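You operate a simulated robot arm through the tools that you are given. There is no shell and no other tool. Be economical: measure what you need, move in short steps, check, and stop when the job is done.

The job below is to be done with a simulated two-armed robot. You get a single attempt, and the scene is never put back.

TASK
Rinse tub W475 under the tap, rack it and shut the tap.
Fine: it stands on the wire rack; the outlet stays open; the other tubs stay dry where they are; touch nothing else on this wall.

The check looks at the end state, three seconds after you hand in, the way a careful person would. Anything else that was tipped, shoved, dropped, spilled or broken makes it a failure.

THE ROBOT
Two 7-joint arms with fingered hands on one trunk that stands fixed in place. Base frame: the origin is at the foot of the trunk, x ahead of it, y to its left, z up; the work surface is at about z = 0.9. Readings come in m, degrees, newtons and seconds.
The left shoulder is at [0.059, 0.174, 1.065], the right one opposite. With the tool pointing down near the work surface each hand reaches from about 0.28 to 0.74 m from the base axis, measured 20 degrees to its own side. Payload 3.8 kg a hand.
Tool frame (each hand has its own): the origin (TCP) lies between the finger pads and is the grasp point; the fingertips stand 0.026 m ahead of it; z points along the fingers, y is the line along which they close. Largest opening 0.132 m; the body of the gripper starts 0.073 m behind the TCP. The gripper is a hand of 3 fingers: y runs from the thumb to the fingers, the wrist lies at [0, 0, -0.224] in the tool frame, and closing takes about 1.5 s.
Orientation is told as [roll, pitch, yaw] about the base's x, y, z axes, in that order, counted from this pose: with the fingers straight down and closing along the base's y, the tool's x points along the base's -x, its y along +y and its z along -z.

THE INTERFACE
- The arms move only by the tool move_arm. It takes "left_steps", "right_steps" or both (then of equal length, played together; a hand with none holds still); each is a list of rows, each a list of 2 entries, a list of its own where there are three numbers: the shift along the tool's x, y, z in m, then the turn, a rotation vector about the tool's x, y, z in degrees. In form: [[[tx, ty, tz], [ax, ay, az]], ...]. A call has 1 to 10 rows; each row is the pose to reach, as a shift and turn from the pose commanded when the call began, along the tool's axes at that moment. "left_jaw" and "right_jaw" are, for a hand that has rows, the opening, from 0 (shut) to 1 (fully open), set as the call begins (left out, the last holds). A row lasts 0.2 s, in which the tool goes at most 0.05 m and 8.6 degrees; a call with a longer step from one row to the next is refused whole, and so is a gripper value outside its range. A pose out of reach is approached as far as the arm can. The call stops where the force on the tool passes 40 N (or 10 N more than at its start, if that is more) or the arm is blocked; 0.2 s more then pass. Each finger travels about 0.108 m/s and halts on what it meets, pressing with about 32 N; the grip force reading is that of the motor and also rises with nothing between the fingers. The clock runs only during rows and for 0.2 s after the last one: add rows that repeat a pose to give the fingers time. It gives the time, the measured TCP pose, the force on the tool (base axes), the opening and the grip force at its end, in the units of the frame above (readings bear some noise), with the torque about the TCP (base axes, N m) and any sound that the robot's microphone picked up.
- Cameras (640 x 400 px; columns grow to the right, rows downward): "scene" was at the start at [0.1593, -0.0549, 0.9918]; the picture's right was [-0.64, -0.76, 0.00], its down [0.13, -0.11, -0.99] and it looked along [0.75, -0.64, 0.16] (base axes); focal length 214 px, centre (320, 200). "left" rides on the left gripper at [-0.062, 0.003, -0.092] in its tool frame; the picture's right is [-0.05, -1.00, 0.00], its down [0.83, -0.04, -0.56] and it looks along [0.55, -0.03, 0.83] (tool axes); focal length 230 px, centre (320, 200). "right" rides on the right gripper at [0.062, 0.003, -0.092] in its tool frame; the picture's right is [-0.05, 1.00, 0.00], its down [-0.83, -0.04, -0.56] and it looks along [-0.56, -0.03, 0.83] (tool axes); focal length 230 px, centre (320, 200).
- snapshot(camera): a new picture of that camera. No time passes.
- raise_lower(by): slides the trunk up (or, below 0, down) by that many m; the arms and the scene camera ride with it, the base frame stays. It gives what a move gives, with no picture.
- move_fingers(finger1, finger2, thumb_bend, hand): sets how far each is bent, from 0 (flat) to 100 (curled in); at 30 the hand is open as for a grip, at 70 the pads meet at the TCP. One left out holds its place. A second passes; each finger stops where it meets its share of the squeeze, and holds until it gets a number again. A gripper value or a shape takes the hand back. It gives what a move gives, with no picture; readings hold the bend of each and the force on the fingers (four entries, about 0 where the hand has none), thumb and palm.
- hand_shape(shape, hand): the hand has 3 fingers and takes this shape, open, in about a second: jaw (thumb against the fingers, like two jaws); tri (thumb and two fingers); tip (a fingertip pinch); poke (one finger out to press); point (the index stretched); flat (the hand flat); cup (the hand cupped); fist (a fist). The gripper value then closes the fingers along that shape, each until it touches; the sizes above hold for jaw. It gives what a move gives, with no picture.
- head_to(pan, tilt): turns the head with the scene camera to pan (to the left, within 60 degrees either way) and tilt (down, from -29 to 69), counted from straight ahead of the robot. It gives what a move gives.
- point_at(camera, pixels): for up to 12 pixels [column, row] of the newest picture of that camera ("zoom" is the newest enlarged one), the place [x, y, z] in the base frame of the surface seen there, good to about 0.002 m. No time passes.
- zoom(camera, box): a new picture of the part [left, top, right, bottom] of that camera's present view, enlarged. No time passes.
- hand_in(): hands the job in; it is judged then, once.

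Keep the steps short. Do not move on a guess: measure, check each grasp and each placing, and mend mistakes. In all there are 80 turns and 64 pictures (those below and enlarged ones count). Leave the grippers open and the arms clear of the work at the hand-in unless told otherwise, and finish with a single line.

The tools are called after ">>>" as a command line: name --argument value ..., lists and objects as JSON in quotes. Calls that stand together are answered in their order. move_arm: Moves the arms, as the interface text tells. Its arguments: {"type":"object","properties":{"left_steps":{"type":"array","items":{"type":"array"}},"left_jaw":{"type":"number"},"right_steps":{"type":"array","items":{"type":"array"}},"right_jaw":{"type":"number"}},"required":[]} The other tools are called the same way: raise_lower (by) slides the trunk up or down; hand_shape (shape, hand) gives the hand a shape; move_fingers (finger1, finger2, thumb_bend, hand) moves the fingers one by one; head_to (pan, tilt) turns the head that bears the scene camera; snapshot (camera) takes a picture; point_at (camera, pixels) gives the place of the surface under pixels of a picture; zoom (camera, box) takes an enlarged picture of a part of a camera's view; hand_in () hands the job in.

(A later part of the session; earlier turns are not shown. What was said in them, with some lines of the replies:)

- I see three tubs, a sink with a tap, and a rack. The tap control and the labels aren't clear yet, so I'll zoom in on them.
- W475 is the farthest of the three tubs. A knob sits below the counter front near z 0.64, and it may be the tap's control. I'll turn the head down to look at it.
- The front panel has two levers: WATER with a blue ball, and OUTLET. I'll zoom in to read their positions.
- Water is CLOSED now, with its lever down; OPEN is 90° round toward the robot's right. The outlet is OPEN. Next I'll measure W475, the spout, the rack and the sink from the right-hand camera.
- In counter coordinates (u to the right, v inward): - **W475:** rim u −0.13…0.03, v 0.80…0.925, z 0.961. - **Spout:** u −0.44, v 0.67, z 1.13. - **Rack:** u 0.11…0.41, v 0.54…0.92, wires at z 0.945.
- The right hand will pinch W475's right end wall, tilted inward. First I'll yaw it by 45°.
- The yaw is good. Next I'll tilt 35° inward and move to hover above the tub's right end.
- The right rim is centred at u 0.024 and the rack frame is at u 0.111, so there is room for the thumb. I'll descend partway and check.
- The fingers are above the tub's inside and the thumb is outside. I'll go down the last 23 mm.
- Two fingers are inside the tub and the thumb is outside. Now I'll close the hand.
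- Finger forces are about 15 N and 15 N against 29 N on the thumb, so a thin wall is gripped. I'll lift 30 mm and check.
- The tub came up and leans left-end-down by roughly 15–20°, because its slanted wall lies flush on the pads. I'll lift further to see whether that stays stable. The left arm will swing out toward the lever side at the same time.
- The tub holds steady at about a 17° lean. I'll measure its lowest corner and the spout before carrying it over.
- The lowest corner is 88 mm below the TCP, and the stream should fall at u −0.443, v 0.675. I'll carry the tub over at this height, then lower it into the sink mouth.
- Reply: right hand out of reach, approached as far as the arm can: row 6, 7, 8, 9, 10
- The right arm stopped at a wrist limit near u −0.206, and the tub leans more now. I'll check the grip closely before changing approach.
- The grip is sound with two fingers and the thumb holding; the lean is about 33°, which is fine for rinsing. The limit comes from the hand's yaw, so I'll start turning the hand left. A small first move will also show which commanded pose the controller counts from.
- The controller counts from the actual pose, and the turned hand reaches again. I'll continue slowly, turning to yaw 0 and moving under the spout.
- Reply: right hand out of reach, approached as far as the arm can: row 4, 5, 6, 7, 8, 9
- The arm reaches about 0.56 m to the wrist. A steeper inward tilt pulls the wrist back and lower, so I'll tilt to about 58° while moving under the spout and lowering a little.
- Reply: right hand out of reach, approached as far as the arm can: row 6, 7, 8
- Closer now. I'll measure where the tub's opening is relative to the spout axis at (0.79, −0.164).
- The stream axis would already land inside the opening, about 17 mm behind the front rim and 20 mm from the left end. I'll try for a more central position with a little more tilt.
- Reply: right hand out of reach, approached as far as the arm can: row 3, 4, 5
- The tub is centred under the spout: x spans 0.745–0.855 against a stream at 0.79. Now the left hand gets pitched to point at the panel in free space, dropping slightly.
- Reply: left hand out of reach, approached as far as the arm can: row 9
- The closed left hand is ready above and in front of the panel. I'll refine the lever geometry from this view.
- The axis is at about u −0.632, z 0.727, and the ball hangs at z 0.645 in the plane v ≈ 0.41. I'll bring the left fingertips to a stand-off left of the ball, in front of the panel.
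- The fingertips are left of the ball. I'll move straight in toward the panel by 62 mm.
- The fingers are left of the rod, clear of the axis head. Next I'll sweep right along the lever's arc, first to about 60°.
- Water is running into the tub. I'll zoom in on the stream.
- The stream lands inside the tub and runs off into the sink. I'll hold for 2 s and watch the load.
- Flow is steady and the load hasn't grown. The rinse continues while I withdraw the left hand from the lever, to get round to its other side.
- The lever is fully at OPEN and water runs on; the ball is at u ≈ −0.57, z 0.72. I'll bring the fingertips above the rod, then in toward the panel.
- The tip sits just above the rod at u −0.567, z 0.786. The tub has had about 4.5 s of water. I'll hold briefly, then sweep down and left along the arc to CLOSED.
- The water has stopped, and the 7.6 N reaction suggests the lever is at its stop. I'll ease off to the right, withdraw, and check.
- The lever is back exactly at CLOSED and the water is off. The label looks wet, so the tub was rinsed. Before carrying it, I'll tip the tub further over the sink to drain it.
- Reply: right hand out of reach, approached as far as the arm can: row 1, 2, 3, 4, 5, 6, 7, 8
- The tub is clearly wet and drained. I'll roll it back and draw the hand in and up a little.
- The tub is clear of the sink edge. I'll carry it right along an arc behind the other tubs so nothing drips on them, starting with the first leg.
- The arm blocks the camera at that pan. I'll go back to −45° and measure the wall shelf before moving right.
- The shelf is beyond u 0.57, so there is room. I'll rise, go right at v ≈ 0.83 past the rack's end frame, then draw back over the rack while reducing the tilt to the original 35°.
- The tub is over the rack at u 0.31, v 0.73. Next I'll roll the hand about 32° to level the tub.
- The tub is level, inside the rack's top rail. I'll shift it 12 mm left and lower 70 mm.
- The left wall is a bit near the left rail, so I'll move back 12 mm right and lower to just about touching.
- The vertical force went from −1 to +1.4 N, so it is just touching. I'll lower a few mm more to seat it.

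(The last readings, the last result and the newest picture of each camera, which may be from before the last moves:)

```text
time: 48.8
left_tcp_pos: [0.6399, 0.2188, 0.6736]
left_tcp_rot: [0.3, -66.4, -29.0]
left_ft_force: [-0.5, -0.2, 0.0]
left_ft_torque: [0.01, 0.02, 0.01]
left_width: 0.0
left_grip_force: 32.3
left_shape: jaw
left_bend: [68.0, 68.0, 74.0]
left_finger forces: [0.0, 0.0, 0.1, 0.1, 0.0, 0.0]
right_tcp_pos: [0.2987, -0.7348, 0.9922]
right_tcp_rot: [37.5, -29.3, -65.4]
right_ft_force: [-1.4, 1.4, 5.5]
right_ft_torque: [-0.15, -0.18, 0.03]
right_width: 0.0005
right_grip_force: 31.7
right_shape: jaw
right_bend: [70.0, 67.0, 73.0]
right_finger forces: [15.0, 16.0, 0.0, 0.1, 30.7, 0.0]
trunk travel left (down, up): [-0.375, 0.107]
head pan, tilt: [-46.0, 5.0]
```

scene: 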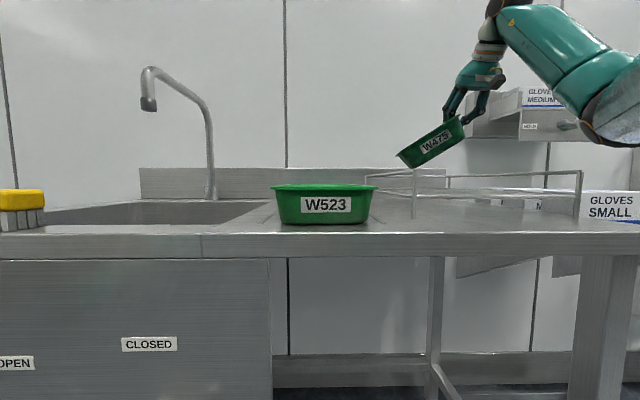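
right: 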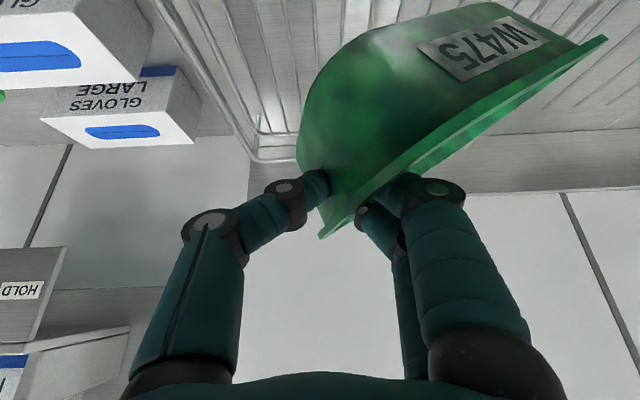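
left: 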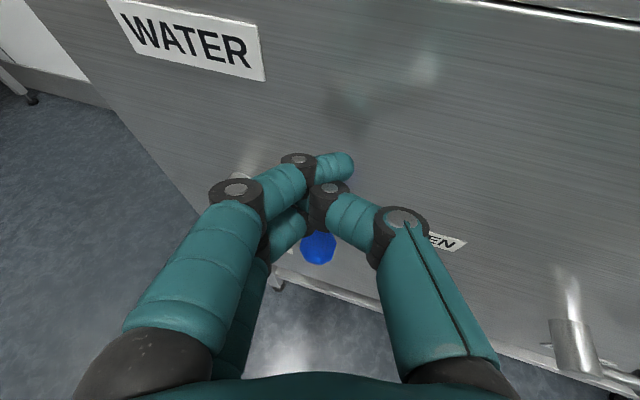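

Seated at 5.5 N upward. I'll open the hand partway to release.

>>> move_arm --right_steps '[[[0, 0, 0], [0, 0, 0]], [[0, 0, 0], [0, 0, 0]], [[0, 0, 0], [0, 0, 0]], [[0, 0, 0], [0, 0, 0]]]' --right_jaw 0.32

>>> zoom --camera "scene" --box '[370, 120, 530, 220]'

```text
time: 49.8
left_tcp_pos: [0.6393, 0.2187, 0.6727]
left_tcp_rot: [0.2, -66.5, -29.2]
left_ft_force: [0.2, 0.4, 1.0]
left_ft_torque: [-0.01, -0.02, 0.02]
left_width: 0.0
left_grip_force: 32.4
left_shape: jaw
left_bend: [68.0, 68.0, 74.0]
left_finger forces: [0.0, 0.0, 0.1, 0.0, 0.0, 0.0]
right_tcp_pos: [0.2973, -0.7348, 0.9913]
right_tcp_rot: [37.5, -29.1, -65.3]
right_ft_force: [0.2, -0.8, 0.3]
right_ft_torque: [0.04, 0.03, -0.04]
right_width: 0.0416
right_grip_force: 0.0
right_shape: jaw
right_bend: [74.0, 74.0, 70.0]
right_finger forces: [0.1, 0.0, 0.0, 0.0, 0.1, 0.1]
trunk travel left (down, up): [-0.375, 0.107]
head pan, tilt: [-46.0, 5.0]
```

```text
4.00 times, centred on (450, 170) of scene
```

zoom: 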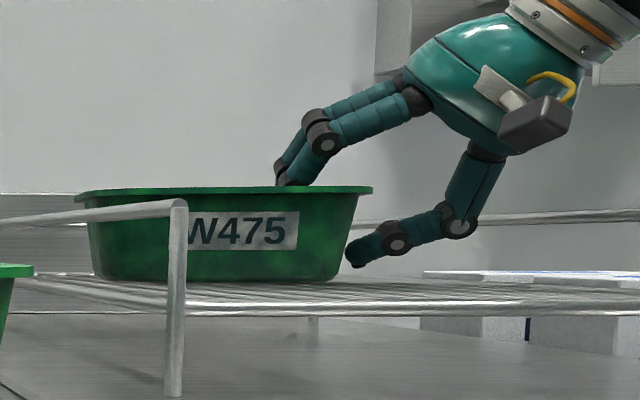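

The tub has settled flat on the wires. I'll back the fingers out, slightly right then up.

>>> move_arm --right_steps '[[[-0.003, -0.0085, -0.0043], [0, 0, 0]], [[-0.0126, -0.0069, -0.018], [0, 0, 0]], [[-0.0222, -0.0053, -0.0317], [0, 0, 0]]]'

>>> zoom --camera "scene" --box '[370, 120, 530, 220]'

```text
time: 50.6
left_tcp_pos: [0.64, 0.2178, 0.6724]
left_tcp_rot: [0.3, -66.4, -29.1]
left_ft_force: [-0.5, 0.0, -0.1]
left_ft_torque: [0.02, -0.03, -0.02]
left_width: 0.0002
left_grip_force: 31.8
left_shape: jaw
left_bend: [68.0, 68.0, 74.0]
left_finger forces: [0.0, 0.1, 0.0, 0.1, 0.0, 0.1]
right_tcp_pos: [0.2797, -0.7536, 1.0205]
right_tcp_rot: [37.5, -29.1, -65.4]
right_ft_force: [-0.7, -0.5, 0.0]
right_ft_torque: [0.05, 0.01, -0.04]
right_width: 0.0421
right_grip_force: 0.1
right_shape: jaw
right_bend: [74.0, 74.0, 70.0]
right_finger forces: [0.0, 0.0, 0.1, 0.0, 0.1, 0.0]
trunk travel left (down, up): [-0.375, 0.107]
head pan, tilt: [-46.0, 5.0]
```

```text
4.00 times, centred on (450, 170) of scene
```

zoom: 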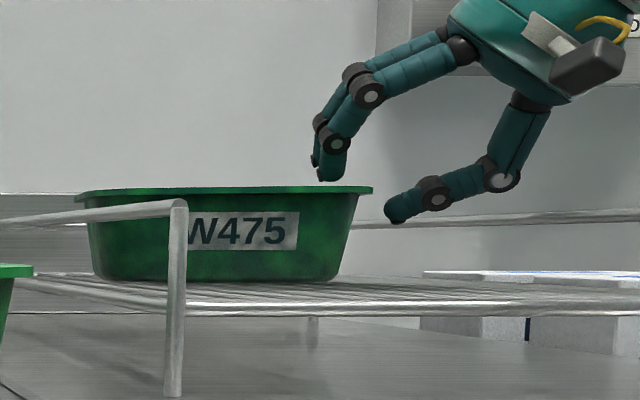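

The fingers are clear. I'll lift the right hand up and back, and draw the left hand away from the panel, opening both.

>>> move_arm --right_steps '[[[-0.0195, 0.0212, -0.0278], [0, 0, 0]], [[-0.0389, 0.0424, -0.0556], [0, 0, 0]], [[-0.0584, 0.0636, -0.0834], [0, 0, 0]], [[-0.0257, 0.0636, -0.1064], [0, 0, 0]], [[0.007, 0.0636, -0.1294], [0, 0, 0]], [[0.0396, 0.0636, -0.152], [0, 0, 0]], [[0.0396, 0.0636, -0.152], [0, 0, 0]]]' --left_steps '[[[0.0064, 0.0046, -0.0147], [0, 0, 0]], [[0.0129, 0.0091, -0.0293], [0, 0, 0]], [[0.0193, 0.0137, -0.044], [0, 0, 0]], [[0.0257, 0.0183, -0.0587], [0, 0, 0]], [[0.0322, 0.0228, -0.0733], [0, 0, 0]], [[0.0386, 0.0274, -0.088], [0, 0, 0]], [[0.0386, 0.0274, -0.088], [0, 0, 0]]]'

>>> move_arm --right_steps '[[[0, 0, 0], [0, 0, 0]], [[0, 0, 0], [0, 0, 0]], [[0, 0, 0], [0, 0, 0]], [[0, 0, 0], [0, 0, 0]], [[0, 0, 0], [0, 0, 0]], [[0, 0, 0], [0, 0, 0]]]' --left_steps '[[[0, 0, 0], [0, 0, 0]], [[0, 0, 0], [0, 0, 0]], [[0, 0, 0], [0, 0, 0]], [[0, 0, 0], [0, 0, 0]], [[0, 0, 0], [0, 0, 0]], [[0, 0, 0], [0, 0, 0]]]' --left_jaw 1 --right_jaw 1

>>> snapshot --camera "scene"

>>> head_to --pan -20 --tilt 30

>>> snapshot --camera "scene"

>>> snapshot --camera "right"

```text
time: 52.2
left_tcp_pos: [0.569, 0.2882, 0.6722]
left_tcp_rot: [0.2, -66.3, -29.0]
left_ft_force: [0.4, -0.5, -0.3]
left_ft_torque: [0.01, -0.01, -0.01]
left_width: 0.0
left_grip_force: 32.8
left_shape: jaw
left_bend: [68.0, 68.0, 74.0]
left_finger forces: [0.1, 0.0, 0.1, 0.0, 0.0, 0.0]
right_tcp_pos: [0.1955, -0.6675, 1.1419]
right_tcp_rot: [37.4, -29.1, -65.4]
right_ft_force: [0.1, -0.2, -0.3]
right_ft_torque: [-0.02, -0.01, -0.01]
right_width: 0.0417
right_grip_force: 0.1
right_shape: jaw
right_bend: [74.0, 74.0, 70.0]
right_finger forces: [0.0, 0.0, 0.1, 0.1, 0.0, 0.0]
trunk travel left (down, up): [-0.375, 0.107]
head pan, tilt: [-46.0, 5.0]
```

```text
time: 53.6
left_tcp_pos: [0.5679, 0.29, 0.6731]
left_tcp_rot: [0.4, -66.5, -29.2]
left_ft_force: [0.5, 0.7, -0.7]
left_ft_torque: [-0.02, 0.01, 0.02]
left_width: 0.1316
left_grip_force: 0.1
left_shape: jaw
left_bend: [30.0, 30.0, 30.0]
left_finger forces: [0.0, 0.1, 0.0, 0.1, 0.0, 0.0]
right_tcp_pos: [0.196, -0.6671, 1.1423]
right_tcp_rot: [37.4, -29.0, -65.4]
right_ft_force: [-0.7, -0.5, -0.6]
right_ft_torque: [0.0, -0.02, 0.0]
right_width: 0.1319
right_grip_force: 0.1
right_shape: jaw
right_bend: [30.0, 30.0, 30.0]
right_finger forces: [0.0, 0.0, 0.0, 0.0, 0.1, 0.1]
trunk travel left (down, up): [-0.375, 0.107]
head pan, tilt: [-46.0, 5.0]
```

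```text
5 pictures are left
```

scene: 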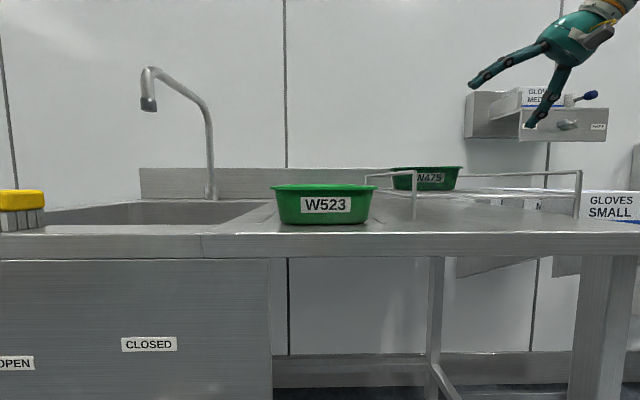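

```text
time: 54.5
left_tcp_pos: [0.5685, 0.2886, 0.6734]
left_tcp_rot: [0.3, -66.4, -29.0]
left_ft_force: [0.4, 0.1, 0.1]
left_ft_torque: [0.02, 0.0, -0.01]
left_width: 0.1317
left_grip_force: 0.1
left_shape: jaw
left_bend: [30.0, 30.0, 30.0]
left_finger forces: [0.0, 0.0, 0.1, 0.0, 0.1, 0.0]
right_tcp_pos: [0.1956, -0.667, 1.1419]
right_tcp_rot: [37.4, -29.1, -65.4]
right_ft_force: [0.3, -0.4, -0.4]
right_ft_torque: [-0.02, 0.01, -0.01]
right_width: 0.1319
right_grip_force: 0.2
right_shape: jaw
right_bend: [30.0, 30.0, 30.0]
right_finger forces: [0.0, 0.1, 0.1, 0.1, 0.1, 0.0]
trunk travel left (down, up): [-0.375, 0.107]
head pan, tilt: [-20.0, 30.0]
```

```text
4 pictures are left
```

scene: 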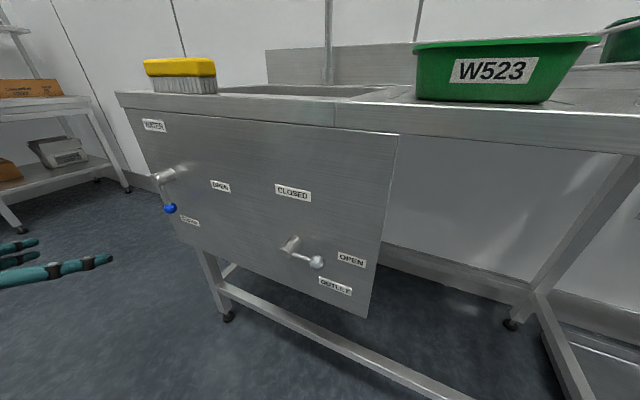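

```text
3 pictures are left
```

right: 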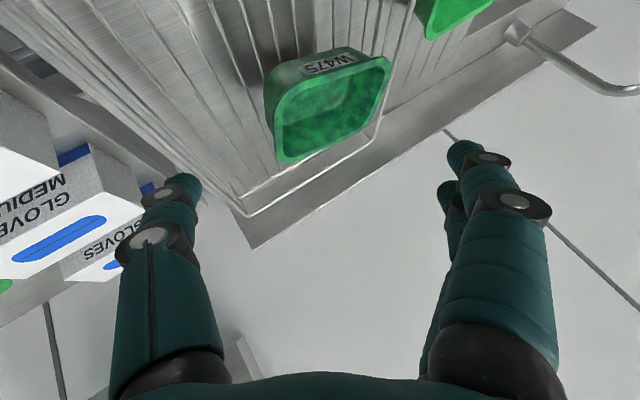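

W475 stands wet and level on the rack wires. The water lever is at CLOSED, the outlet lever is still at OPEN, and I see nothing else out of place. Both hands are open and clear, so I'm handing in.

>>> hand_in

```text
The job is handed in.
```

Tub W475 was rinsed under the tap and drained, and it now stands level on the wire rack; the tap is shut, the outlet is still open, and the other tubs were not touched.
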